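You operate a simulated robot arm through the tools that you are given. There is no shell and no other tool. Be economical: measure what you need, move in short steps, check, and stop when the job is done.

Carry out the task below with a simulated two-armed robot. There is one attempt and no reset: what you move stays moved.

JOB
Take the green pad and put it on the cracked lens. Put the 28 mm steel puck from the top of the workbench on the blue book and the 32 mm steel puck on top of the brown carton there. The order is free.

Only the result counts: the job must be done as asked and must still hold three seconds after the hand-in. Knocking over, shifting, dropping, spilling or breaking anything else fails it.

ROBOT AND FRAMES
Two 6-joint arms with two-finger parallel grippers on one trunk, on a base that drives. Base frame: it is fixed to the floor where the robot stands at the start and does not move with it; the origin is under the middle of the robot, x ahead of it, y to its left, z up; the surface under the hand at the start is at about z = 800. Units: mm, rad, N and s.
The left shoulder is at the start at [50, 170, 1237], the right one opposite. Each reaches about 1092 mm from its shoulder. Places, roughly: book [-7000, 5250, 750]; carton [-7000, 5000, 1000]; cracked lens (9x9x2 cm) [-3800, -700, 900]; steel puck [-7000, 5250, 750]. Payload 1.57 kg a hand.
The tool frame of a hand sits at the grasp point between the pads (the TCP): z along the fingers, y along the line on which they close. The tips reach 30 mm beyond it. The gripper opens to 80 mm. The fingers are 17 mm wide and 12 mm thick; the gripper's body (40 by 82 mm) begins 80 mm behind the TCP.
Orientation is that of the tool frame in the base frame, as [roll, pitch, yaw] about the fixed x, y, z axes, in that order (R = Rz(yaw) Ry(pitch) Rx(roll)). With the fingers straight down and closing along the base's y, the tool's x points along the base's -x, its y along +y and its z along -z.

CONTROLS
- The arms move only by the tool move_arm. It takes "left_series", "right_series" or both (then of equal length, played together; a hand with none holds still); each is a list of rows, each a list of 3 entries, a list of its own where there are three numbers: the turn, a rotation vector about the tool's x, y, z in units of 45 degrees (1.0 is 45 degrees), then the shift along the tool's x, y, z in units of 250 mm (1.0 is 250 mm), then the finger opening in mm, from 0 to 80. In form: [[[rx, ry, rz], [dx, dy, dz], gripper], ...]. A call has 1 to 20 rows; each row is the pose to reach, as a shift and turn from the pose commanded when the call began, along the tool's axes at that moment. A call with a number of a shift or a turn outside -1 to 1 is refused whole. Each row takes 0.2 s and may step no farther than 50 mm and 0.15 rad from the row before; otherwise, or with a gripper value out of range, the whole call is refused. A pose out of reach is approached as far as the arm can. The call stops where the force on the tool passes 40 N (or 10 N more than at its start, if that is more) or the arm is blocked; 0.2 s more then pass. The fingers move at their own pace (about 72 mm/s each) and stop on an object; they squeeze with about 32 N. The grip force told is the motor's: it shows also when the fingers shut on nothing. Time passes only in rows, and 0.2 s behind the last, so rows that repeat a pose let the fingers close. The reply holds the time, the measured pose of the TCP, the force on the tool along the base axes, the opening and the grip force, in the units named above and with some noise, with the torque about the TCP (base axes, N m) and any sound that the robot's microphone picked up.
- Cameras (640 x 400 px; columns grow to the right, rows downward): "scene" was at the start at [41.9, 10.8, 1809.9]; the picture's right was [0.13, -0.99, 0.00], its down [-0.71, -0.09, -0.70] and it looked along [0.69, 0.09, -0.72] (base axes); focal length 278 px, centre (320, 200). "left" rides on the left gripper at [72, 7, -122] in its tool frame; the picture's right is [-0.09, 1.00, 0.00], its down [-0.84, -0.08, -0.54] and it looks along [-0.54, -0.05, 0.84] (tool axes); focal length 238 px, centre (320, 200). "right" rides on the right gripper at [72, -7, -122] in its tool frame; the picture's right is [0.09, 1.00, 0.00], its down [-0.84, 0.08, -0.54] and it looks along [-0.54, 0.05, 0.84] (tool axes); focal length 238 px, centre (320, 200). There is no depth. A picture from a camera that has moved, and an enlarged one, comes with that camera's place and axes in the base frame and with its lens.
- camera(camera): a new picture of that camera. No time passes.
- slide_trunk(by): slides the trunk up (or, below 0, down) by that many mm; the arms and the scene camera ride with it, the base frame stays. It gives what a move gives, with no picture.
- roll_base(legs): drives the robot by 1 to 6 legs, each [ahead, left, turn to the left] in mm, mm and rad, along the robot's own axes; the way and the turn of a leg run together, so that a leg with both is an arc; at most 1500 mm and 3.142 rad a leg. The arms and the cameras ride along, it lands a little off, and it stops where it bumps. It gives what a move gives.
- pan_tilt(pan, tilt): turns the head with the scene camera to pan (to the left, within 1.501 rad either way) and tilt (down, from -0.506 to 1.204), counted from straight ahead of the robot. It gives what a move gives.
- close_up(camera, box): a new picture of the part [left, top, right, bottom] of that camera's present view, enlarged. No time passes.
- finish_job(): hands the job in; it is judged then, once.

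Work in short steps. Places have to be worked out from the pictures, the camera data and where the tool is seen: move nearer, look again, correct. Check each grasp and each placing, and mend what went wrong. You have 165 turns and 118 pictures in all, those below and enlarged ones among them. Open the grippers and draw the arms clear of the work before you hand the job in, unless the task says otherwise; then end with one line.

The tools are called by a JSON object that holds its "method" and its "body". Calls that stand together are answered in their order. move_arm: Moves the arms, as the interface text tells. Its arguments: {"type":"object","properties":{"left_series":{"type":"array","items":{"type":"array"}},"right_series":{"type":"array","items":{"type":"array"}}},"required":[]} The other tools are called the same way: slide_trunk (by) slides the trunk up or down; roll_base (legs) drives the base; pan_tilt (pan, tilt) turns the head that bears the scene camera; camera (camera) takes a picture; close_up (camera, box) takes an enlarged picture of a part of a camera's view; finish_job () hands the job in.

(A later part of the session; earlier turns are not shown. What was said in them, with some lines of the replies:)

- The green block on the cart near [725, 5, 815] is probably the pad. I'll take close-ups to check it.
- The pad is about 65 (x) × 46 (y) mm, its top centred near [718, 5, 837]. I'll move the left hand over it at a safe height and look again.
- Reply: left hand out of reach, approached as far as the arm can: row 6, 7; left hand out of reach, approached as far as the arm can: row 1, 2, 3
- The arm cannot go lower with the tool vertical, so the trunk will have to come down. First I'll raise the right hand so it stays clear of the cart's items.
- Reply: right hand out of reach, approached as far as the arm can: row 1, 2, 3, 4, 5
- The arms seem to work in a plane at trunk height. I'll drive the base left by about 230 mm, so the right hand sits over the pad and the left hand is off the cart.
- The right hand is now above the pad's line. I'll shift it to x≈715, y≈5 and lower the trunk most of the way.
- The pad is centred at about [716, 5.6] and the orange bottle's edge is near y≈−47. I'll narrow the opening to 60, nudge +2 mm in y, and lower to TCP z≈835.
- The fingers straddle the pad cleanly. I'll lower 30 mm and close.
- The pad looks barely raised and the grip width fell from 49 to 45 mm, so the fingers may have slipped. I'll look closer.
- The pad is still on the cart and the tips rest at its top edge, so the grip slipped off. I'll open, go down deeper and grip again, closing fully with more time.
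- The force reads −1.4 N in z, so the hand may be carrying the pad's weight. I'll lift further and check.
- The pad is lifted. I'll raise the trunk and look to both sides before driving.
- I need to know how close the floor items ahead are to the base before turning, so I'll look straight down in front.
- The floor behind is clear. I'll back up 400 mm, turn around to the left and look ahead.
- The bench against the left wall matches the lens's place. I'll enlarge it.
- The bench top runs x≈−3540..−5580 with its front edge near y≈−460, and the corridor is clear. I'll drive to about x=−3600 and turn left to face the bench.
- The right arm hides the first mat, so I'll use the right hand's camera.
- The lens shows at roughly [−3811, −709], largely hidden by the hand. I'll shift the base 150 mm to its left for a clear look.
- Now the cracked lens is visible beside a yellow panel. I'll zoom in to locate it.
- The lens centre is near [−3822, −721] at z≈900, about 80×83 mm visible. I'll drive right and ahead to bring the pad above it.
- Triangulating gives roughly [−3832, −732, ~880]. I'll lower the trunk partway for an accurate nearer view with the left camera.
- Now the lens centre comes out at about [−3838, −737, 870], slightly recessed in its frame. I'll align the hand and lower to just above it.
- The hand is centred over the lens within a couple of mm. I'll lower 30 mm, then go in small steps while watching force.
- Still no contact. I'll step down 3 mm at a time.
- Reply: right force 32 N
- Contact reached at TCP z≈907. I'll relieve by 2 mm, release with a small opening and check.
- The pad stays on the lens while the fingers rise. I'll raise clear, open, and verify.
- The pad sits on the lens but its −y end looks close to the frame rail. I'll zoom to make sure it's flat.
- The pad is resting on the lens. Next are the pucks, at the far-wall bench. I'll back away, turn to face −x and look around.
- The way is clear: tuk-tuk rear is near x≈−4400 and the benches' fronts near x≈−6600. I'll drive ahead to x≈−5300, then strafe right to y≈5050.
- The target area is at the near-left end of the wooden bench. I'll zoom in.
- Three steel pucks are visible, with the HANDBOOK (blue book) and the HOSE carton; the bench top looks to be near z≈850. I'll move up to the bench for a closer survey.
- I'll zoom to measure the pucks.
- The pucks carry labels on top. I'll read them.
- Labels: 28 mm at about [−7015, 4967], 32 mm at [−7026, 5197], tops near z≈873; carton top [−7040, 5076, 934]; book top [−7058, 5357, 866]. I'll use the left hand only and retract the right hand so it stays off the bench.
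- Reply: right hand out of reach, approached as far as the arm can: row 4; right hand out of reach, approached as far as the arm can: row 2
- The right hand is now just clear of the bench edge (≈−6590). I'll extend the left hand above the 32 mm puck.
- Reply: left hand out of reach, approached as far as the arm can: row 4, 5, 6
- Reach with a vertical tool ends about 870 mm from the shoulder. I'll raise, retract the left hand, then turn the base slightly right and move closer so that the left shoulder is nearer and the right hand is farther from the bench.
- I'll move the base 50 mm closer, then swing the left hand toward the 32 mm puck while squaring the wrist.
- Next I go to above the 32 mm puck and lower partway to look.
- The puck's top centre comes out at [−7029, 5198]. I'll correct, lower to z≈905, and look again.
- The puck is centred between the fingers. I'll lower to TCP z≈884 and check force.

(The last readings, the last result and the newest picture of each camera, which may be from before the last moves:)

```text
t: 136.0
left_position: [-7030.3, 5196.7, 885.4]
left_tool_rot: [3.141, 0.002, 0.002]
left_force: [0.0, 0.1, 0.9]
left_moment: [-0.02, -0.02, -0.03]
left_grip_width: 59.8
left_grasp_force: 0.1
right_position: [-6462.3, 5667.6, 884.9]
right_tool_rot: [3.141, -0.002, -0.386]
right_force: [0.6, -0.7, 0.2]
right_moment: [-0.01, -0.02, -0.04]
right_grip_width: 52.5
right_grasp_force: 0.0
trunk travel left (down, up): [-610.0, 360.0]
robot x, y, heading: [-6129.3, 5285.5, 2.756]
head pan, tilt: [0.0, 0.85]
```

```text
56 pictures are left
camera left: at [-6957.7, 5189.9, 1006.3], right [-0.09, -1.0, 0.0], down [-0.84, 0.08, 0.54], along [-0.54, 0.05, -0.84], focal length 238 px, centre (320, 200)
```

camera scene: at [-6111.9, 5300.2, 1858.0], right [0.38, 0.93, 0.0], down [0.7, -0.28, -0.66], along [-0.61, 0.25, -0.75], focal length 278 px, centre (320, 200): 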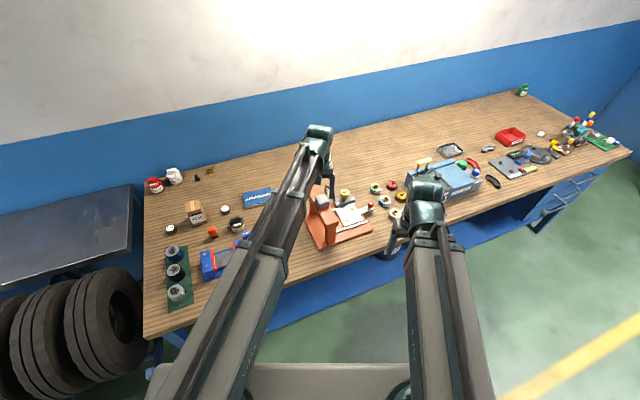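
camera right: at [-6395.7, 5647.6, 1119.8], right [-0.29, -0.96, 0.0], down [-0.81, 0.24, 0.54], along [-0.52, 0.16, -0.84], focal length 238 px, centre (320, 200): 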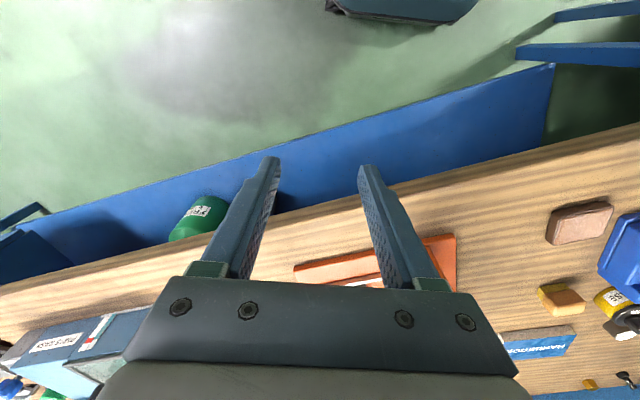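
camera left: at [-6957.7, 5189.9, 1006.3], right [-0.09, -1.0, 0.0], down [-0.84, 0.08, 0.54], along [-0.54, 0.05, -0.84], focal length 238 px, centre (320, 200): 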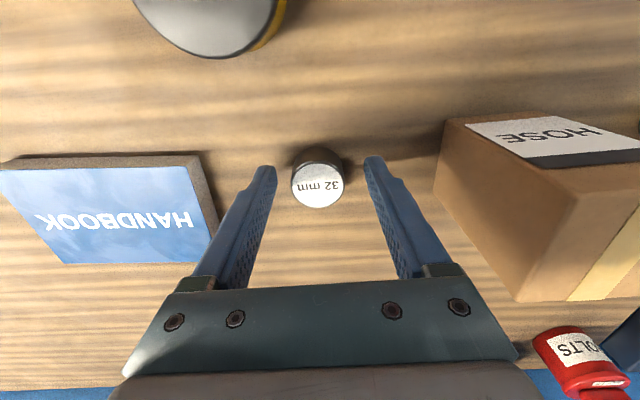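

No contact yet. I'll go 3 mm lower, then close fully.

{"method": "slide_trunk", "body": {"by": -3}}

{"method": "move_arm", "body": {"left_series": [[[0, 0, 0], [0, 0, 0], 40], [[0, 0, 0], [0, 0, 0], 30], [[0, 0, 0], [0, 0, 0], 0], [[0, 0, 0], [0, 0, 0], 0], [[0, 0, 0], [0, 0, 0], 0], [[0, 0, 0], [0, 0, 0], 0], [[0, 0, 0], [0, 0, 0], 0]]}}

{"method": "slide_trunk", "body": {"by": 10}}

{"method": "slide_trunk", "body": {"by": 20}}

{"method": "camera", "body": {"camera": "left"}}

```text
t: 136.5
left_position: [-7029.4, 5196.8, 881.8]
left_tool_rot: [3.141, 0.002, 0.001]
left_force: [1.0, 0.2, -0.6]
left_moment: [0.02, 0.01, 0.0]
left_grip_width: 59.9
left_grasp_force: 0.1
right_position: [-6462.8, 5666.6, 881.2]
right_tool_rot: [-3.141, -0.003, -0.384]
right_force: [0.3, 0.9, -0.2]
right_moment: [-0.03, -0.03, 0.0]
right_grip_width: 52.9
right_grasp_force: 0.1
trunk travel left (down, up): [-607.0, 363.0]
robot x, y, heading: [-6126.1, 5281.8, 2.758]
head pan, tilt: [0.0, 0.85]
```

```text
t: 138.1
left_position: [-7031.0, 5197.2, 881.6]
left_tool_rot: [-3.14, 0.001, 0.003]
left_force: [-0.7, 0.7, 1.4]
left_moment: [0.04, 0.01, -0.05]
left_grip_width: 37.0
left_grasp_force: 31.7
right_position: [-6463.2, 5668.5, 881.8]
right_tool_rot: [-3.141, -0.002, -0.383]
right_force: [-0.5, -0.2, 0.0]
right_moment: [0.03, 0.01, 0.01]
right_grip_width: 52.9
right_grasp_force: 0.1
trunk travel left (down, up): [-607.0, 363.0]
robot x, y, heading: [-6127.8, 5283.2, 2.756]
head pan, tilt: [0.0, 0.85]
```

```text
t: 138.7
left_position: [-7030.1, 5196.3, 891.6]
left_tool_rot: [-3.142, -0.001, 0.003]
left_force: [0.6, -0.3, -2.5]
left_moment: [0.01, -0.03, -0.01]
left_grip_width: 37.2
left_grasp_force: 32.2
right_position: [-6462.2, 5666.8, 891.7]
right_tool_rot: [3.141, -0.003, -0.385]
right_force: [-0.5, -0.1, -0.4]
right_moment: [0.01, 0.02, -0.01]
right_grip_width: 53.1
right_grasp_force: 0.1
trunk travel left (down, up): [-617.0, 353.0]
robot x, y, heading: [-6128.7, 5280.2, 2.753]
head pan, tilt: [0.0, 0.85]
```

```text
t: 139.4
left_position: [-7031.3, 5196.6, 913.1]
left_tool_rot: [-3.14, 0.001, 0.002]
left_force: [-0.8, 0.8, -2.4]
left_moment: [-0.01, -0.02, -0.03]
left_grip_width: 37.1
left_grasp_force: 32.0
right_position: [-6461.9, 5666.9, 911.4]
right_tool_rot: [-3.141, -0.001, -0.384]
right_force: [0.0, -0.4, -1.3]
right_moment: [0.03, 0.02, 0.01]
right_grip_width: 53.2
right_grasp_force: 0.1
trunk travel left (down, up): [-637.0, 333.0]
robot x, y, heading: [-6131.1, 5283.0, 2.757]
head pan, tilt: [0.0, 0.85]
```

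```text
55 pictures are left
camera left: at [-6958.1, 5190.0, 1033.0], right [-0.09, -1.0, 0.0], down [-0.84, 0.08, 0.54], along [-0.54, 0.05, -0.84], focal length 238 px, centre (320, 200)
```

left: 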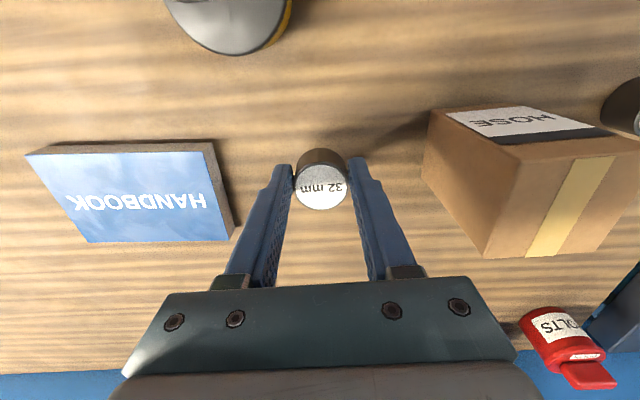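

The 32 mm puck is held (2.4 N). The carton top checks out at x −7071..−7008, y ≈5047..5104, z≈934. I'll raise and move over its centre.

{"method": "slide_trunk", "body": {"by": 100}}

{"method": "move_arm", "body": {"left_series": [[[0, 0, 0], [-0.01, 0.17, 0], 0], [[0, 0, 0], [-0.02, 0.34, 0], 0], [[0, 0, 0], [-0.036, 0.488, 0], 0], [[0, 0, 0], [-0.036, 0.488, 0], 0]]}}

{"method": "camera", "body": {"camera": "left"}}

```text
t: 140.7
left_position: [-7031.1, 5196.9, 1012.0]
left_tool_rot: [-3.141, 0.002, 0.001]
left_force: [-0.3, 0.1, -2.0]
left_moment: [0.01, -0.04, -0.04]
left_grip_width: 37.0
left_grasp_force: 31.7
right_position: [-6463.6, 5667.0, 1011.7]
right_tool_rot: [3.141, -0.002, -0.384]
right_force: [-1.2, -1.0, -1.0]
right_moment: [0.0, -0.02, 0.02]
right_grip_width: 53.0
right_grasp_force: 0.0
trunk travel left (down, up): [-737.0, 233.0]
robot x, y, heading: [-6131.3, 5282.5, 2.759]
head pan, tilt: [0.0, 0.85]
```

```text
t: 141.7
left_position: [-7039.6, 5072.6, 1012.1]
left_tool_rot: [-3.141, 0.002, 0.002]
left_force: [0.2, 0.4, -2.6]
left_moment: [0.0, 0.0, -0.01]
left_grip_width: 37.1
left_grasp_force: 32.1
right_position: [-6462.6, 5668.6, 1012.3]
right_tool_rot: [3.141, -0.001, -0.384]
right_force: [0.6, 0.1, -0.4]
right_moment: [0.02, 0.0, 0.05]
right_grip_width: 53.1
right_grasp_force: 0.1
trunk travel left (down, up): [-737.0, 233.0]
robot x, y, heading: [-6128.1, 5280.5, 2.759]
head pan, tilt: [0.0, 0.85]
```

```text
54 pictures are left
camera left: at [-6968.2, 5065.7, 1133.1], right [-0.09, -1.0, 0.0], down [-0.84, 0.08, 0.54], along [-0.54, 0.05, -0.84], focal length 238 px, centre (320, 200)
```

left: 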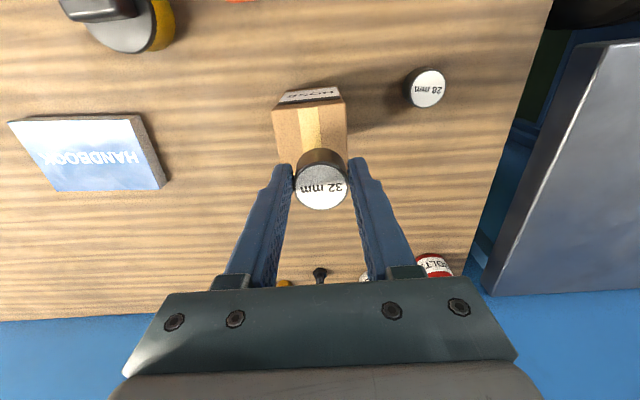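

The carton centre is y≈5077, so I'll correct by 4 mm and lower to just above contact.

{"method": "move_arm", "body": {"left_series": [[[0, 0, 0], [0.004, -0.017, 0], 0], [[0, 0, 0], [0.004, -0.017, 0], 0]]}}

{"method": "slide_trunk", "body": {"by": -34}}

{"method": "camera", "body": {"camera": "left"}}

{"method": "close_up", "body": {"camera": "scene", "box": [160, 160, 260, 250]}}

```text
t: 142.3
left_position: [-7039.3, 5077.0, 1011.7]
left_tool_rot: [-3.141, 0.002, 0.0]
left_force: [-0.3, 0.0, -2.6]
left_moment: [0.01, -0.02, -0.02]
left_grip_width: 36.9
left_grasp_force: 32.0
right_position: [-6462.4, 5667.6, 1011.1]
right_tool_rot: [-3.141, -0.003, -0.384]
right_force: [0.4, 0.2, 0.1]
right_moment: [0.02, -0.01, 0.01]
right_grip_width: 52.9
right_grasp_force: 0.1
trunk travel left (down, up): [-737.0, 233.0]
robot x, y, heading: [-6129.3, 5287.8, 2.758]
head pan, tilt: [0.0, 0.85]
```

```text
t: 143.1
left_position: [-7038.6, 5076.3, 978.5]
left_tool_rot: [3.141, 0.005, 0.002]
left_force: [-6.0, -1.7, 17.6]
left_moment: [-0.06, 0.36, 0.07]
left_grip_width: 36.7
left_grasp_force: 31.9
right_position: [-6460.2, 5667.4, 978.1]
right_tool_rot: [-3.141, -0.002, -0.384]
right_force: [0.0, 0.0, -0.3]
right_moment: [-0.04, 0.02, 0.0]
right_grip_width: 53.3
right_grasp_force: 0.1
trunk travel left (down, up): [-703.0, 267.0]
robot x, y, heading: [-6131.3, 5281.0, 2.755]
head pan, tilt: [0.0, 0.85]
```

```text
53 pictures are left
camera left: at [-6965.7, 5070.5, 1100.3], right [-0.09, -1.0, 0.0], down [-0.84, 0.08, 0.54], along [-0.54, 0.05, -0.84], focal length 238 px, centre (320, 200)
```

left: 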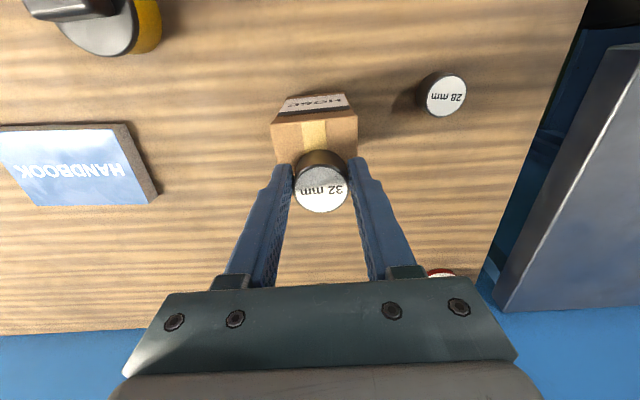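

```text
4.44 times, centred on (210, 205) of scene
camera zoom: at [-6161.2, 5297.9, 1657.4], right [0.38, 0.93, 0.0], down [0.7, -0.28, -0.66], along [-0.61, 0.25, -0.75], focal length 1234 px, centre (809, 178)
```

zoom: 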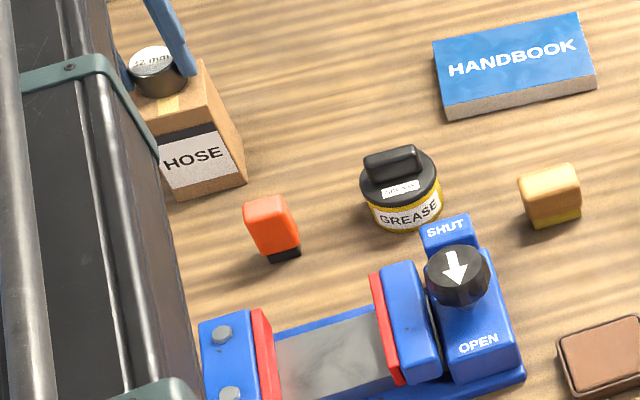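

Contact came earlier than expected, so the carton top is at about z≈943 and its centre nearer x≈−7032. I'll lift 5 mm, shift +7 mm in x, and set down again.

{"method": "slide_trunk", "body": {"by": 5}}

{"method": "move_arm", "body": {"left_series": [[[0, 0, 0], [0.028, -0.004, 0], 0], [[0, 0, 0], [0.028, -0.004, 0], 0]]}}

{"method": "slide_trunk", "body": {"by": -3}}

{"method": "camera", "body": {"camera": "left"}}

```text
t: 143.6
left_position: [-7039.0, 5076.4, 982.1]
left_tool_rot: [3.14, 0.001, 0.001]
left_force: [-0.2, -0.9, -2.0]
left_moment: [0.01, 0.02, -0.02]
left_grip_width: 37.2
left_grasp_force: 32.5
right_position: [-6461.2, 5666.9, 982.8]
right_tool_rot: [3.14, 0.0, -0.383]
right_force: [-0.6, 0.2, 0.9]
right_moment: [-0.02, -0.02, -0.03]
right_grip_width: 53.3
right_grasp_force: 0.0
trunk travel left (down, up): [-708.0, 262.0]
robot x, y, heading: [-6129.9, 5283.2, 2.758]
head pan, tilt: [0.0, 0.85]
```

```text
t: 144.2
left_position: [-7031.8, 5077.5, 982.4]
left_tool_rot: [3.141, 0.001, 0.005]
left_force: [1.3, -0.2, -3.1]
left_moment: [-0.02, 0.03, -0.01]
left_grip_width: 37.0
left_grasp_force: 32.4
right_position: [-6461.8, 5667.4, 982.7]
right_tool_rot: [3.14, -0.002, -0.384]
right_force: [-0.7, -0.7, -1.0]
right_moment: [-0.02, -0.01, 0.0]
right_grip_width: 52.9
right_grasp_force: 0.0
trunk travel left (down, up): [-708.0, 262.0]
robot x, y, heading: [-6131.4, 5283.2, 2.76]
head pan, tilt: [0.0, 0.85]
```

```text
t: 144.7
left_position: [-7031.2, 5077.7, 979.3]
left_tool_rot: [-3.141, 0.001, 0.001]
left_force: [-0.4, -0.5, -2.0]
left_moment: [-0.03, -0.02, -0.01]
left_grip_width: 36.8
left_grasp_force: 32.3
right_position: [-6463.2, 5666.9, 979.0]
right_tool_rot: [3.141, -0.002, -0.382]
right_force: [0.1, -0.7, 0.0]
right_moment: [-0.01, 0.01, 0.01]
right_grip_width: 53.0
right_grasp_force: 0.0
trunk travel left (down, up): [-705.0, 265.0]
robot x, y, heading: [-6130.2, 5284.4, 2.761]
head pan, tilt: [0.0, 0.85]
```

```text
51 pictures are left
camera left: at [-6959.2, 5070.9, 1101.1], right [-0.09, -1.0, 0.0], down [-0.84, 0.08, 0.54], along [-0.54, 0.05, -0.84], focal length 238 px, centre (320, 200)
```

left: 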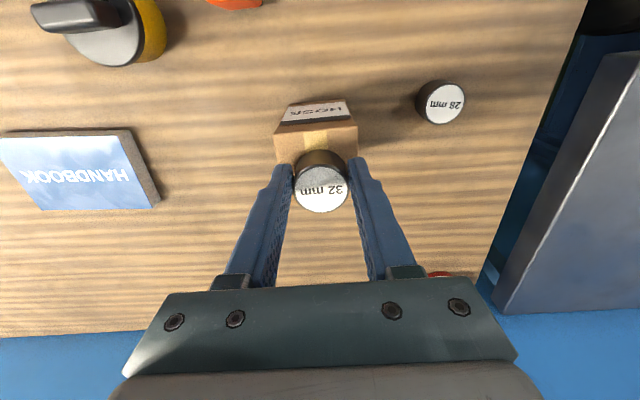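

Not touching yet. I'll go down in 2 mm steps.

{"method": "slide_trunk", "body": {"by": -2}}

{"method": "close_up", "body": {"camera": "scene", "box": [170, 150, 220, 210]}}

```text
t: 145.3
left_position: [-7031.8, 5078.1, 978.3]
left_tool_rot: [-3.141, 0.003, 0.002]
left_force: [-4.5, -0.4, 15.1]
left_moment: [-0.02, 0.28, -0.02]
left_grip_width: 36.9
left_grasp_force: 32.0
right_position: [-6462.2, 5667.8, 978.4]
right_tool_rot: [3.141, -0.002, -0.383]
right_force: [0.0, 0.2, -0.4]
right_moment: [0.0, 0.02, -0.01]
right_grip_width: 53.4
right_grasp_force: 0.1
trunk travel left (down, up): [-703.0, 267.0]
robot x, y, heading: [-6128.8, 5280.0, 2.755]
head pan, tilt: [0.0, 0.85]
```

```text
6.67 times, centred on (195, 180) of scene
camera zoom: at [-6161.4, 5297.8, 1657.4], right [0.38, 0.93, 0.0], down [0.7, -0.28, -0.66], along [-0.61, 0.25, -0.75], focal length 1851 px, centre (1153, 333)
```

zoom: 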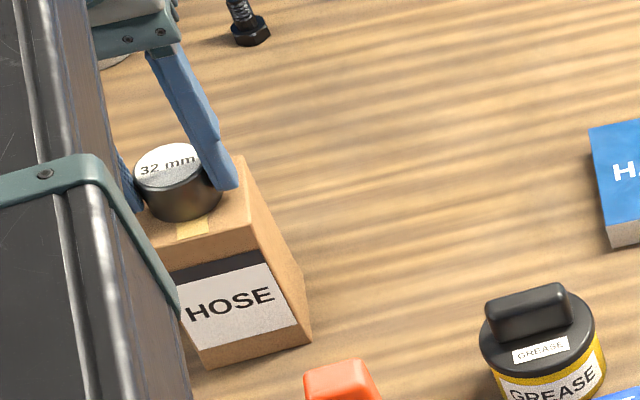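

The puck stands on the carton top with margins all round. I'll relieve 1 mm and release.

{"method": "slide_trunk", "body": {"by": 1}}

{"method": "move_arm", "body": {"left_series": [[[0, 0, 0], [0, 0, 0], 38], [[0, 0, 0], [0, 0, 0], 40], [[0, 0, 0], [0, 0, 0], 43], [[0, 0, 0], [0, 0, 0], 48], [[0, 0, 0], [0, 0, 0], 50]]}}

{"method": "slide_trunk", "body": {"by": 60}}

{"method": "camera", "body": {"camera": "left"}}

{"method": "close_up", "body": {"camera": "scene", "box": [170, 150, 220, 210]}}

```text
t: 145.8
left_position: [-7031.7, 5078.5, 979.1]
left_tool_rot: [3.141, 0.001, 0.001]
left_force: [-1.5, -0.6, 5.5]
left_moment: [-0.06, 0.19, 0.06]
left_grip_width: 37.1
left_grasp_force: 32.5
right_position: [-6462.2, 5666.7, 979.3]
right_tool_rot: [-3.141, -0.003, -0.383]
right_force: [-0.3, -0.2, 0.6]
right_moment: [0.01, -0.03, 0.01]
right_grip_width: 53.1
right_grasp_force: 0.0
trunk travel left (down, up): [-704.0, 266.0]
robot x, y, heading: [-6130.3, 5286.5, 2.758]
head pan, tilt: [0.0, 0.85]
```

```text
t: 147.0
left_position: [-7031.3, 5076.9, 978.0]
left_tool_rot: [3.141, 0.002, 0.002]
left_force: [-0.1, 0.8, 0.5]
left_moment: [0.0, -0.01, 0.01]
left_grip_width: 50.1
left_grasp_force: 0.0
right_position: [-6461.7, 5668.1, 978.3]
right_tool_rot: [3.141, -0.002, -0.385]
right_force: [-0.4, -0.5, 0.4]
right_moment: [0.0, 0.02, 0.0]
right_grip_width: 52.9
right_grasp_force: 0.1
trunk travel left (down, up): [-704.0, 266.0]
robot x, y, heading: [-6124.5, 5281.9, 2.758]
head pan, tilt: [0.0, 0.85]
```

```text
t: 148.0
left_position: [-7033.0, 5076.4, 1038.7]
left_tool_rot: [-3.141, 0.001, -0.001]
left_force: [0.5, -0.3, 0.0]
left_moment: [0.02, 0.02, -0.01]
left_grip_width: 50.1
left_grasp_force: 0.1
right_position: [-6462.6, 5667.5, 1039.3]
right_tool_rot: [3.141, -0.001, -0.383]
right_force: [0.4, -0.1, -0.1]
right_moment: [0.0, 0.0, -0.02]
right_grip_width: 52.9
right_grasp_force: 0.0
trunk travel left (down, up): [-764.0, 206.0]
robot x, y, heading: [-6127.6, 5282.9, 2.756]
head pan, tilt: [0.0, 0.85]
```

```text
49 pictures are left
camera left: at [-6959.3, 5070.9, 1160.1], right [-0.09, -1.0, 0.0], down [-0.84, 0.08, 0.54], along [-0.54, 0.05, -0.84], focal length 238 px, centre (320, 200)
```

left: 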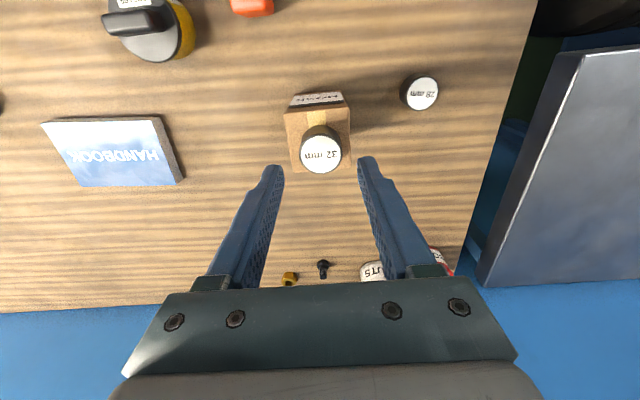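

```text
6.67 times, centred on (195, 180) of scene
camera zoom: at [-6163.0, 5297.6, 1718.1], right [0.38, 0.93, 0.0], down [0.7, -0.28, -0.66], along [-0.61, 0.25, -0.75], focal length 1851 px, centre (1153, 333)
```

zoom: 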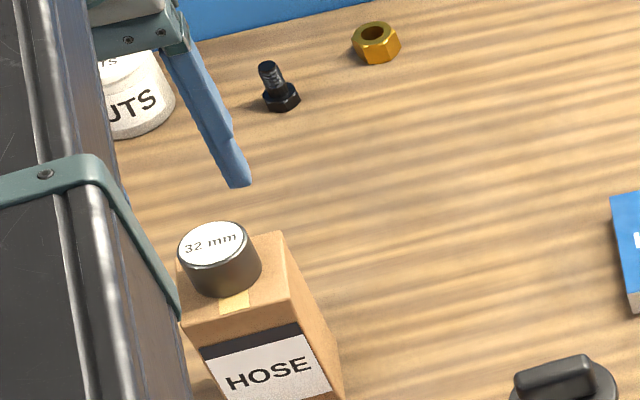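

The 32 mm puck sits well on the carton. Next I move over the 28 mm puck at about [−7013, 4965].

{"method": "move_arm", "body": {"left_series": [[[0, 0, 0], [0.03, 0.15, 0], 60], [[0, 0, 0], [0.06, 0.3, 0], 60], [[0, 0, 0], [0.08, 0.444, 0], 60], [[0, 0, 0], [0.08, 0.444, 0], 60]]}}

{"method": "slide_trunk", "body": {"by": -120}}

{"method": "camera", "body": {"camera": "left"}}

```text
t: 149.0
left_position: [-7013.0, 4965.7, 1039.0]
left_tool_rot: [3.141, 0.001, 0.001]
left_force: [-0.3, -0.6, -0.2]
left_moment: [0.01, 0.01, -0.03]
left_grip_width: 60.0
left_grasp_force: 0.1
right_position: [-6461.8, 5667.3, 1039.0]
right_tool_rot: [3.141, -0.003, -0.385]
right_force: [-0.1, 0.2, 0.1]
right_moment: [-0.02, -0.02, 0.04]
right_grip_width: 53.0
right_grasp_force: 0.0
trunk travel left (down, up): [-764.0, 206.0]
robot x, y, heading: [-6128.6, 5281.7, 2.762]
head pan, tilt: [0.0, 0.85]
```

```text
t: 150.5
left_position: [-7012.6, 4965.2, 918.0]
left_tool_rot: [-3.141, 0.003, 0.002]
left_force: [0.0, 0.0, 1.1]
left_moment: [0.01, 0.0, 0.03]
left_grip_width: 60.0
left_grasp_force: 0.0
right_position: [-6463.0, 5667.2, 918.6]
right_tool_rot: [3.141, -0.002, -0.384]
right_force: [-0.1, 0.0, -0.8]
right_moment: [-0.04, 0.0, -0.03]
right_grip_width: 53.0
right_grasp_force: 0.1
trunk travel left (down, up): [-644.0, 326.0]
robot x, y, heading: [-6128.2, 5284.9, 2.757]
head pan, tilt: [0.0, 0.85]
```

```text
47 pictures are left
camera left: at [-6940.4, 4958.9, 1040.3], right [-0.09, -1.0, 0.0], down [-0.84, 0.08, 0.54], along [-0.54, 0.05, -0.84], focal length 238 px, centre (320, 200)
```

left: 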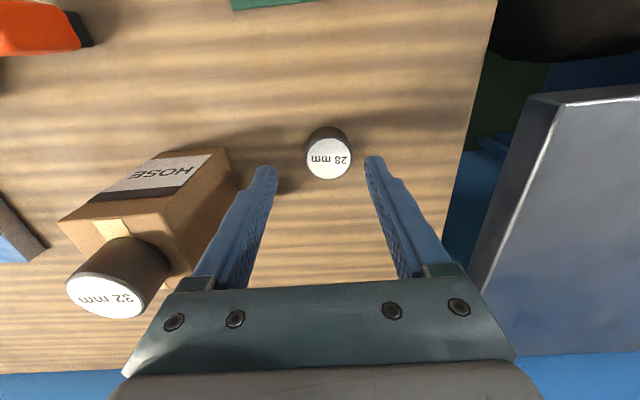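

The puck is at about [−7010, 4958]. I'll shift 7 mm, lower to the same grip height and close.

{"method": "move_arm", "body": {"left_series": [[[0, 0, 0], [0.009, 0.026, 0], 60], [[0, 0, 0], [0.009, 0.026, 0], 60]]}}

{"method": "slide_trunk", "body": {"by": -36}}

{"method": "camera", "body": {"camera": "left"}}

```text
t: 151.1
left_position: [-7009.6, 4959.3, 918.8]
left_tool_rot: [-3.141, 0.002, 0.003]
left_force: [-0.1, 0.3, -0.2]
left_moment: [-0.05, 0.01, 0.01]
left_grip_width: 60.1
left_grasp_force: 0.1
right_position: [-6461.5, 5667.4, 918.5]
right_tool_rot: [3.141, 0.001, -0.384]
right_force: [-0.5, -0.1, -0.7]
right_moment: [-0.01, -0.02, 0.01]
right_grip_width: 52.9
right_grasp_force: 0.2
trunk travel left (down, up): [-644.0, 326.0]
robot x, y, heading: [-6127.9, 5283.7, 2.758]
head pan, tilt: [0.0, 0.85]
```

```text
t: 151.9
left_position: [-7011.7, 4959.3, 882.8]
left_tool_rot: [3.141, 0.003, 0.002]
left_force: [0.0, 0.4, 0.0]
left_moment: [0.01, 0.01, 0.0]
left_grip_width: 60.0
left_grasp_force: 0.0
right_position: [-6462.9, 5667.8, 883.5]
right_tool_rot: [3.141, -0.001, -0.384]
right_force: [0.0, -0.1, 0.9]
right_moment: [-0.01, 0.01, 0.02]
right_grip_width: 53.0
right_grasp_force: 0.0
trunk travel left (down, up): [-608.0, 362.0]
robot x, y, heading: [-6125.0, 5282.6, 2.757]
head pan, tilt: [0.0, 0.85]
```

```text
46 pictures are left
camera left: at [-6938.1, 4952.6, 1004.3], right [-0.09, -1.0, 0.0], down [-0.84, 0.08, 0.54], along [-0.54, 0.05, -0.84], focal length 238 px, centre (320, 200)
```

left: 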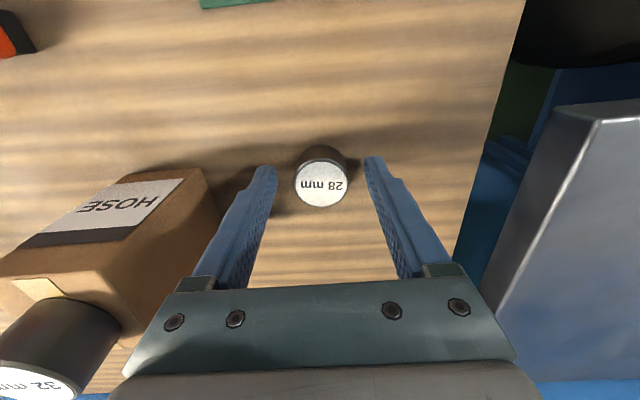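

Well centred. I'll close, lift and check.

{"method": "move_arm", "body": {"left_series": [[[0, 0, 0], [0, 0, 0], 45], [[0, 0, 0], [0, 0, 0], 30], [[0, 0, 0], [0, 0, 0], 0], [[0, 0, 0], [0, 0, 0], 0], [[0, 0, 0], [0, 0, 0], 0], [[0, 0, 0], [0, 0, 0], 0], [[0, 0, 0], [0, 0, 0], 0]]}}

{"method": "slide_trunk", "body": {"by": 10}}

{"method": "slide_trunk", "body": {"by": 150}}

{"method": "camera", "body": {"camera": "left"}}

```text
t: 153.5
left_position: [-7010.6, 4959.3, 883.7]
left_tool_rot: [3.14, 0.002, 0.003]
left_force: [-0.5, -1.2, 1.4]
left_moment: [0.0, 0.01, -0.02]
left_grip_width: 36.9
left_grasp_force: 32.7
right_position: [-6462.5, 5667.5, 883.4]
right_tool_rot: [3.141, 0.0, -0.384]
right_force: [0.0, 1.1, 0.4]
right_moment: [0.01, -0.02, 0.04]
right_grip_width: 52.9
right_grasp_force: 0.0
trunk travel left (down, up): [-608.0, 362.0]
robot x, y, heading: [-6130.7, 5284.4, 2.758]
head pan, tilt: [0.0, 0.85]
```

```text
t: 154.1
left_position: [-7011.7, 4960.0, 892.9]
left_tool_rot: [3.141, 0.0, 0.0]
left_force: [0.0, -0.2, -2.2]
left_moment: [-0.02, -0.02, 0.0]
left_grip_width: 37.0
left_grasp_force: 32.1
right_position: [-6462.5, 5667.9, 892.7]
right_tool_rot: [-3.14, -0.001, -0.385]
right_force: [-0.6, -0.6, -0.1]
right_moment: [-0.01, 0.02, 0.0]
right_grip_width: 53.0
right_grasp_force: 0.1
trunk travel left (down, up): [-618.0, 352.0]
robot x, y, heading: [-6130.0, 5283.0, 2.758]
head pan, tilt: [0.0, 0.85]
```

```text
t: 155.8
left_position: [-7011.2, 4960.8, 1042.6]
left_tool_rot: [3.142, 0.001, 0.003]
left_force: [-0.8, -0.2, -1.4]
left_moment: [0.0, -0.02, 0.01]
left_grip_width: 37.3
left_grasp_force: 32.5
right_position: [-6463.3, 5667.2, 1042.5]
right_tool_rot: [3.14, -0.002, -0.382]
right_force: [-0.4, 1.1, -0.1]
right_moment: [0.01, 0.0, 0.01]
right_grip_width: 53.1
right_grasp_force: 0.1
trunk travel left (down, up): [-768.0, 202.0]
robot x, y, heading: [-6125.4, 5282.6, 2.759]
head pan, tilt: [0.0, 0.85]
```

```text
45 pictures are left
camera left: at [-6938.6, 4952.6, 1163.9], right [-0.09, -1.0, 0.0], down [-0.84, 0.08, 0.54], along [-0.54, 0.05, -0.84], focal length 238 px, centre (320, 200)
```

left: 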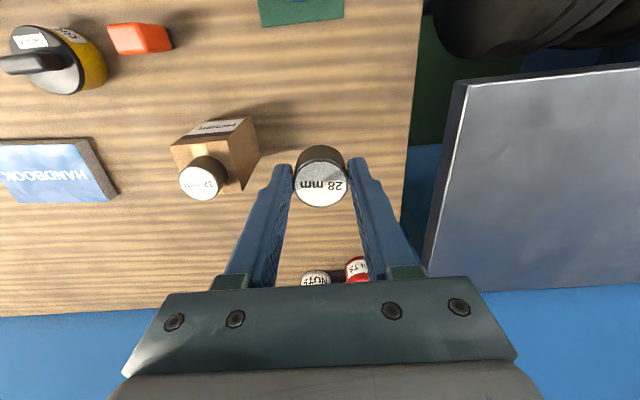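

The 28 mm puck is held. I'll raise another 40 mm to pass over the carton, then move over the book.

{"method": "slide_trunk", "body": {"by": 40}}

{"method": "move_arm", "body": {"left_series": [[[0, 0, 0], [0, -0.16, 0], 0], [[0, 0, 0], [0, -0.32, 0], 0], [[0, 0, 0], [0, -0.48, 0], 0], [[0, 0, 0], [0, -0.64, 0], 0], [[0, 0, 0], [0, -0.8, 0], 0]]}}

{"method": "move_arm", "body": {"left_series": [[[0, 0, 0], [-0.03, -0.16, 0], 0], [[0, 0, 0], [-0.06, -0.32, 0], 0], [[0, 0, 0], [-0.09, -0.48, 0], 0], [[0, 0, 0], [-0.12, -0.64, 0], 0], [[0, 0, 0], [-0.156, -0.788, 0], 0], [[0, 0, 0], [-0.156, -0.788, 0], 0]]}}

{"method": "camera", "body": {"camera": "left"}}

```text
t: 156.6
left_position: [-7011.1, 4958.5, 1082.3]
left_tool_rot: [-3.139, 0.0, 0.002]
left_force: [0.3, -0.6, -1.7]
left_moment: [-0.04, 0.0, -0.01]
left_grip_width: 37.0
left_grasp_force: 31.9
right_position: [-6463.3, 5667.8, 1083.1]
right_tool_rot: [-3.141, -0.002, -0.384]
right_force: [-0.6, -0.1, -0.4]
right_moment: [-0.01, 0.03, 0.02]
right_grip_width: 53.2
right_grasp_force: 0.1
trunk travel left (down, up): [-808.0, 162.0]
robot x, y, heading: [-6131.7, 5284.6, 2.759]
head pan, tilt: [0.0, 0.85]
```

```text
t: 157.8
left_position: [-7012.2, 5160.5, 1082.5]
left_tool_rot: [3.141, 0.001, 0.001]
left_force: [-0.2, -0.1, -1.9]
left_moment: [-0.03, -0.01, 0.01]
left_grip_width: 37.1
left_grasp_force: 31.9
right_position: [-6462.5, 5667.5, 1082.0]
right_tool_rot: [-3.141, -0.002, -0.383]
right_force: [0.3, -0.5, 0.6]
right_moment: [0.0, 0.0, -0.01]
right_grip_width: 53.0
right_grasp_force: 0.0
trunk travel left (down, up): [-808.0, 162.0]
robot x, y, heading: [-6128.8, 5281.1, 2.76]
head pan, tilt: [0.0, 0.85]
```

```text
t: 159.2
left_position: [-7049.3, 5355.4, 1082.4]
left_tool_rot: [-3.141, 0.003, 0.001]
left_force: [0.1, -0.1, -1.8]
left_moment: [0.01, -0.01, -0.01]
left_grip_width: 36.9
left_grasp_force: 31.9
left hand out of reach, approached as far as the arm can: row 2, 3, 4
right_position: [-6463.2, 5667.2, 1083.7]
right_tool_rot: [-3.141, -0.001, -0.384]
right_force: [-0.2, 0.1, 0.2]
right_moment: [-0.01, 0.01, -0.01]
right_grip_width: 53.1
right_grasp_force: 0.1
trunk travel left (down, up): [-808.0, 162.0]
robot x, y, heading: [-6131.8, 5283.8, 2.76]
head pan, tilt: [0.0, 0.85]
```

```text
44 pictures are left
camera left: at [-6976.5, 5350.4, 1204.2], right [-0.09, -1.0, 0.0], down [-0.84, 0.08, 0.54], along [-0.54, 0.05, -0.84], focal length 238 px, centre (320, 200)
```

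left: 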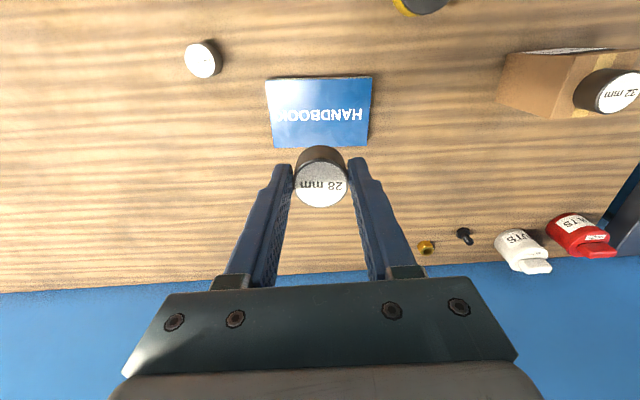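

The TCP is over the book's centre within 3 mm. I'll lower to just above it.

{"method": "slide_trunk", "body": {"by": -155}}

{"method": "camera", "body": {"camera": "left"}}

{"method": "slide_trunk", "body": {"by": -8}}

```text
t: 161.0
left_position: [-7049.3, 5356.7, 928.1]
left_tool_rot: [3.141, 0.002, 0.003]
left_force: [0.9, -0.4, -2.4]
left_moment: [0.02, -0.01, 0.01]
left_grip_width: 36.9
left_grasp_force: 31.7
right_position: [-6462.6, 5667.7, 927.8]
right_tool_rot: [3.141, -0.003, -0.384]
right_force: [-0.1, 0.5, -0.1]
right_moment: [-0.01, 0.03, -0.01]
right_grip_width: 52.8
right_grasp_force: 0.2
trunk travel left (down, up): [-653.0, 317.0]
robot x, y, heading: [-6128.9, 5281.6, 2.756]
head pan, tilt: [0.0, 0.85]
```

```text
43 pictures are left
camera left: at [-6976.5, 5350.4, 1049.2], right [-0.09, -1.0, 0.0], down [-0.84, 0.08, 0.54], along [-0.54, 0.05, -0.84], focal length 238 px, centre (320, 200)
```

left: 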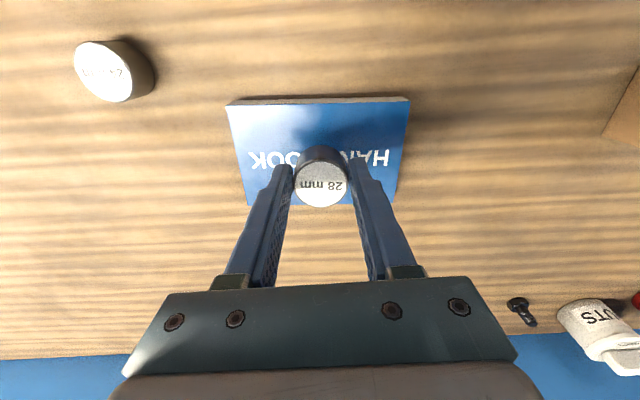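

```text
t: 161.6
left_position: [-7048.5, 5356.3, 920.3]
left_tool_rot: [3.141, 0.003, 0.002]
left_force: [0.0, -0.6, -2.2]
left_moment: [-0.01, -0.04, 0.0]
left_grip_width: 37.3
left_grasp_force: 31.8
right_position: [-6461.4, 5668.2, 919.1]
right_tool_rot: [-3.141, -0.002, -0.384]
right_force: [0.1, 0.2, -0.6]
right_moment: [-0.04, -0.01, 0.01]
right_grip_width: 53.0
right_grasp_force: 0.1
trunk travel left (down, up): [-645.0, 325.0]
robot x, y, heading: [-6128.8, 5280.8, 2.76]
head pan, tilt: [0.0, 0.85]
```

Centred over the book with no contact yet. I'll continue in small steps.

{"method": "slide_trunk", "body": {"by": -4}}

{"method": "slide_trunk", "body": {"by": -3}}

```text
t: 162.1
left_position: [-7048.2, 5355.8, 916.7]
left_tool_rot: [3.141, 0.001, 0.001]
left_force: [-0.1, -0.4, -1.5]
left_moment: [0.01, 0.04, -0.01]
left_grip_width: 37.3
left_grasp_force: 32.0
right_position: [-6462.8, 5668.0, 916.6]
right_tool_rot: [3.141, 0.0, -0.385]
right_force: [-0.2, -0.3, 0.3]
right_moment: [0.01, 0.01, 0.0]
right_grip_width: 53.2
right_grasp_force: 0.1
trunk travel left (down, up): [-641.0, 329.0]
robot x, y, heading: [-6128.1, 5284.1, 2.759]
head pan, tilt: [0.0, 0.85]
```

```text
t: 162.6
left_position: [-7048.9, 5357.1, 912.6]
left_tool_rot: [-3.142, 0.003, 0.001]
left_force: [-0.2, 0.4, -2.1]
left_moment: [-0.03, -0.05, -0.02]
left_grip_width: 36.9
left_grasp_force: 31.9
right_position: [-6461.6, 5667.0, 913.7]
right_tool_rot: [-3.141, -0.002, -0.384]
right_force: [-0.1, -0.4, -1.0]
right_moment: [0.01, -0.01, -0.01]
right_grip_width: 52.9
right_grasp_force: 0.0
trunk travel left (down, up): [-638.0, 332.0]
robot x, y, heading: [-6132.6, 5284.5, 2.757]
head pan, tilt: [0.0, 0.85]
```

Still only the puck's weight is felt. I'll go on.

{"method": "slide_trunk", "body": {"by": -3}}

{"method": "slide_trunk", "body": {"by": -2}}

```text
t: 163.2
left_position: [-7048.7, 5356.3, 908.7]
left_tool_rot: [-3.142, 0.001, 0.001]
left_force: [-0.1, -0.2, -2.6]
left_moment: [0.0, 0.01, -0.01]
left_grip_width: 37.0
left_grasp_force: 32.2
right_position: [-6462.5, 5666.3, 911.0]
right_tool_rot: [3.141, -0.001, -0.383]
right_force: [0.9, -0.8, 0.0]
right_moment: [-0.02, -0.03, 0.01]
right_grip_width: 53.2
right_grasp_force: 0.0
trunk travel left (down, up): [-635.0, 335.0]
robot x, y, heading: [-6125.4, 5283.9, 2.759]
head pan, tilt: [0.0, 0.85]
```

```text
t: 163.7
left_position: [-7049.7, 5356.8, 907.7]
left_tool_rot: [3.141, 0.001, 0.001]
left_force: [0.4, 0.0, -2.3]
left_moment: [0.0, 0.02, 0.04]
left_grip_width: 36.9
left_grasp_force: 32.0
right_position: [-6463.4, 5667.2, 906.9]
right_tool_rot: [3.14, -0.001, -0.384]
right_force: [0.3, 0.7, -0.1]
right_moment: [0.0, -0.02, -0.03]
right_grip_width: 52.9
right_grasp_force: 0.0
trunk travel left (down, up): [-633.0, 337.0]
robot x, y, heading: [-6125.5, 5283.6, 2.761]
head pan, tilt: [0.0, 0.85]
```

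{"method": "slide_trunk", "body": {"by": -2}}

{"method": "camera", "body": {"camera": "left"}}

```text
t: 164.2
left_position: [-7049.5, 5356.9, 906.0]
left_tool_rot: [-3.141, 0.003, 0.003]
left_force: [-1.0, -0.2, -1.9]
left_moment: [0.0, -0.01, 0.0]
left_grip_width: 37.3
left_grasp_force: 32.0
right_position: [-6462.8, 5666.9, 905.4]
right_tool_rot: [3.142, -0.001, -0.386]
right_force: [0.3, -0.2, -1.2]
right_moment: [0.0, 0.01, 0.03]
right_grip_width: 52.9
right_grasp_force: 0.0
trunk travel left (down, up): [-631.0, 339.0]
robot x, y, heading: [-6123.8, 5282.6, 2.755]
head pan, tilt: [0.0, 0.85]
```

```text
42 pictures are left
camera left: at [-6976.5, 5350.4, 1027.1], right [-0.09, -1.0, 0.0], down [-0.84, 0.08, 0.54], along [-0.54, 0.05, -0.84], focal length 238 px, centre (320, 200)
```

left: 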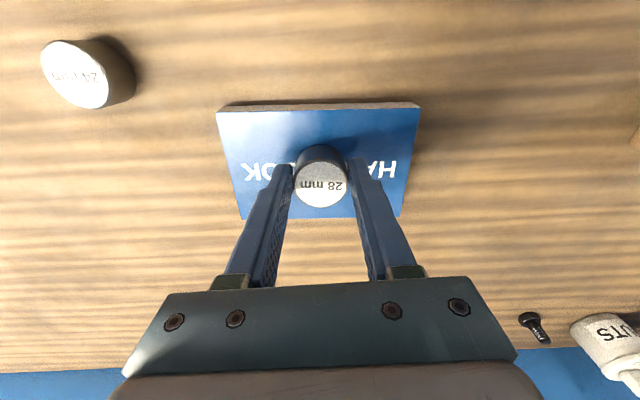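

At 906 there is still no contact. I'll take further 2 mm steps, watching force.

{"method": "slide_trunk", "body": {"by": -2}}

{"method": "slide_trunk", "body": {"by": -2}}

```text
t: 164.7
left_position: [-7048.6, 5357.0, 904.4]
left_tool_rot: [3.14, 0.001, 0.002]
left_force: [0.2, -0.1, -1.4]
left_moment: [0.0, -0.03, -0.01]
left_grip_width: 36.9
left_grasp_force: 32.5
right_position: [-6462.3, 5666.6, 903.2]
right_tool_rot: [-3.141, -0.002, -0.383]
right_force: [-0.4, 0.4, -0.2]
right_moment: [-0.04, -0.03, 0.01]
right_grip_width: 53.0
right_grasp_force: 0.1
trunk travel left (down, up): [-629.0, 341.0]
robot x, y, heading: [-6131.5, 5286.4, 2.757]
head pan, tilt: [0.0, 0.85]
```

```text
t: 165.2
left_position: [-7048.8, 5357.1, 902.6]
left_tool_rot: [3.142, 0.003, 0.003]
left_force: [-3.3, 0.6, 12.9]
left_moment: [-0.03, 0.19, 0.02]
left_grip_width: 36.9
left_grasp_force: 32.5
right_position: [-6462.3, 5667.8, 902.4]
right_tool_rot: [-3.141, -0.003, -0.384]
right_force: [-0.6, 0.7, 0.3]
right_moment: [-0.05, -0.06, 0.0]
right_grip_width: 52.9
right_grasp_force: 0.0
trunk travel left (down, up): [-627.0, 343.0]
robot x, y, heading: [-6128.2, 5283.4, 2.759]
head pan, tilt: [0.0, 0.85]
```

Contact at TCP z≈902.6. I'll relieve 1 mm, release, rise and check.

{"method": "slide_trunk", "body": {"by": 1}}

{"method": "move_arm", "body": {"left_series": [[[0, 0, 0], [0, 0, 0], 38], [[0, 0, 0], [0, 0, 0], 40], [[0, 0, 0], [0, 0, 0], 44], [[0, 0, 0], [0, 0, 0], 50], [[0, 0, 0], [0, 0, 0], 54]]}}

{"method": "slide_trunk", "body": {"by": 250}}

{"method": "camera", "body": {"camera": "left"}}

{"method": "camera", "body": {"camera": "scene"}}

```text
t: 165.8
left_position: [-7047.8, 5356.3, 903.0]
left_tool_rot: [-3.141, 0.0, 0.001]
left_force: [-1.9, 0.5, 2.9]
left_moment: [0.01, 0.15, 0.01]
left_grip_width: 36.9
left_grasp_force: 32.0
right_position: [-6462.8, 5667.1, 903.2]
right_tool_rot: [3.141, -0.001, -0.385]
right_force: [0.4, 0.2, -0.9]
right_moment: [0.03, 0.01, -0.02]
right_grip_width: 53.0
right_grasp_force: 0.1
trunk travel left (down, up): [-628.0, 342.0]
robot x, y, heading: [-6124.0, 5280.1, 2.756]
head pan, tilt: [0.0, 0.85]
```

```text
t: 166.9
left_position: [-7048.3, 5357.3, 901.4]
left_tool_rot: [-3.141, 0.003, 0.002]
left_force: [-0.9, -0.5, -0.5]
left_moment: [0.0, 0.0, -0.02]
left_grip_width: 54.0
left_grasp_force: 0.0
right_position: [-6462.4, 5666.9, 902.8]
right_tool_rot: [-3.141, -0.002, -0.384]
right_force: [-0.7, -0.5, 0.3]
right_moment: [0.01, -0.04, 0.01]
right_grip_width: 52.9
right_grasp_force: 0.0
trunk travel left (down, up): [-628.0, 342.0]
robot x, y, heading: [-6129.3, 5284.5, 2.759]
head pan, tilt: [0.0, 0.85]
```

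```text
t: 169.5
left_position: [-7048.4, 5356.5, 1151.8]
left_tool_rot: [-3.14, 0.0, 0.002]
left_force: [1.1, 0.9, 0.5]
left_moment: [0.0, 0.0, -0.01]
left_grip_width: 53.8
left_grasp_force: 0.2
right_position: [-6463.1, 5668.1, 1153.4]
right_tool_rot: [-3.14, -0.001, -0.383]
right_force: [-0.4, 0.5, 0.5]
right_moment: [0.02, -0.01, 0.02]
right_grip_width: 53.2
right_grasp_force: 0.0
trunk travel left (down, up): [-878.0, 92.0]
robot x, y, heading: [-6128.9, 5283.3, 2.757]
head pan, tilt: [0.0, 0.85]
```

```text
41 pictures are left
camera left: at [-6976.5, 5350.5, 1274.1], right [-0.09, -1.0, 0.0], down [-0.84, 0.08, 0.54], along [-0.54, 0.05, -0.84], focal length 238 px, centre (320, 200)
```

left: 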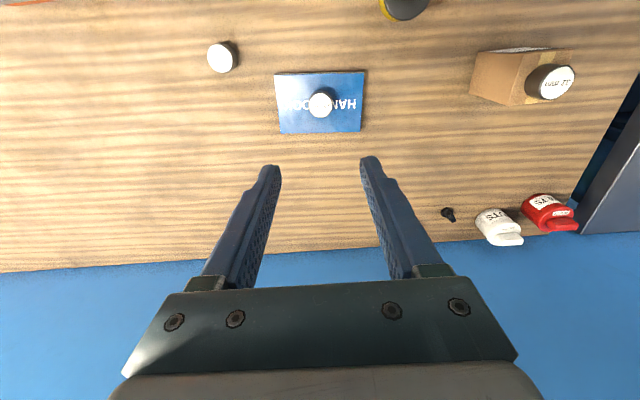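

```text
40 pictures are left
camera scene: at [-6162.8, 5297.6, 1832.0], right [0.38, 0.93, 0.0], down [0.7, -0.28, -0.66], along [-0.61, 0.25, -0.75], focal length 278 px, centre (320, 200)
```

scene: 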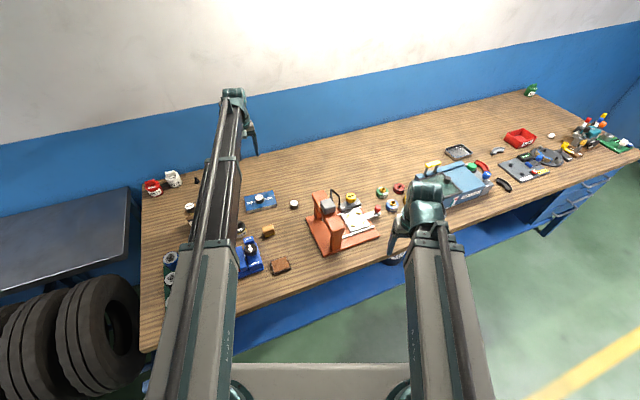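

Both pucks are placed: 28 mm on the HANDBOOK and 32 mm on the carton. I'll back the robot away so the arms are clear, then take a last look.

{"method": "roll_base", "body": {"legs": [[-600, 0, 0]]}}

{"method": "close_up", "body": {"camera": "scene", "box": [120, 100, 380, 260]}}

```text
t: 172.9
left_position: [-6496.0, 5142.0, 1153.6]
left_tool_rot: [-3.14, 0.001, -0.013]
left_force: [0.5, 0.0, -0.1]
left_moment: [0.03, 0.03, -0.02]
left_grip_width: 54.0
left_grasp_force: 0.1
right_position: [-5905.5, 5444.4, 1151.7]
right_tool_rot: [-3.141, -0.002, -0.398]
right_force: [0.1, -0.6, -0.7]
right_moment: [0.01, 0.02, 0.03]
right_grip_width: 53.1
right_grasp_force: 0.0
trunk travel left (down, up): [-878.0, 92.0]
robot x, y, heading: [-5576.5, 5053.8, 2.747]
head pan, tilt: [0.0, 0.85]
```

```text
2.46 times, centred on (250, 180) of scene
camera zoom: at [-5610.0, 5070.0, 1832.1], right [0.39, 0.92, 0.0], down [0.69, -0.29, -0.66], along [-0.61, 0.26, -0.75], focal length 684 px, centre (492, 249)
```

zoom: 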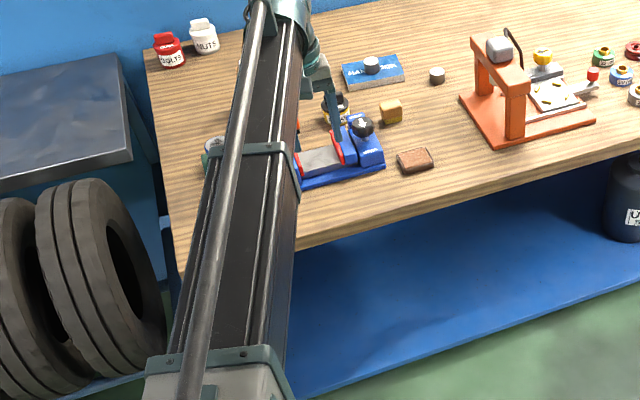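

All three items are in place, both grippers are open and empty, and the arms are clear of the bench. I'm handing the job in.

{"method": "finish_job", "body": {}}

```text
The job is handed in.
```

I handed the job in: the green pad is on the cracked lens, the 28 mm puck is on the blue handbook, and the 32 mm puck is on the brown carton. One end of the pad sits very close to the lens frame; it looked flat when I left it, and I did not go back to check it again.
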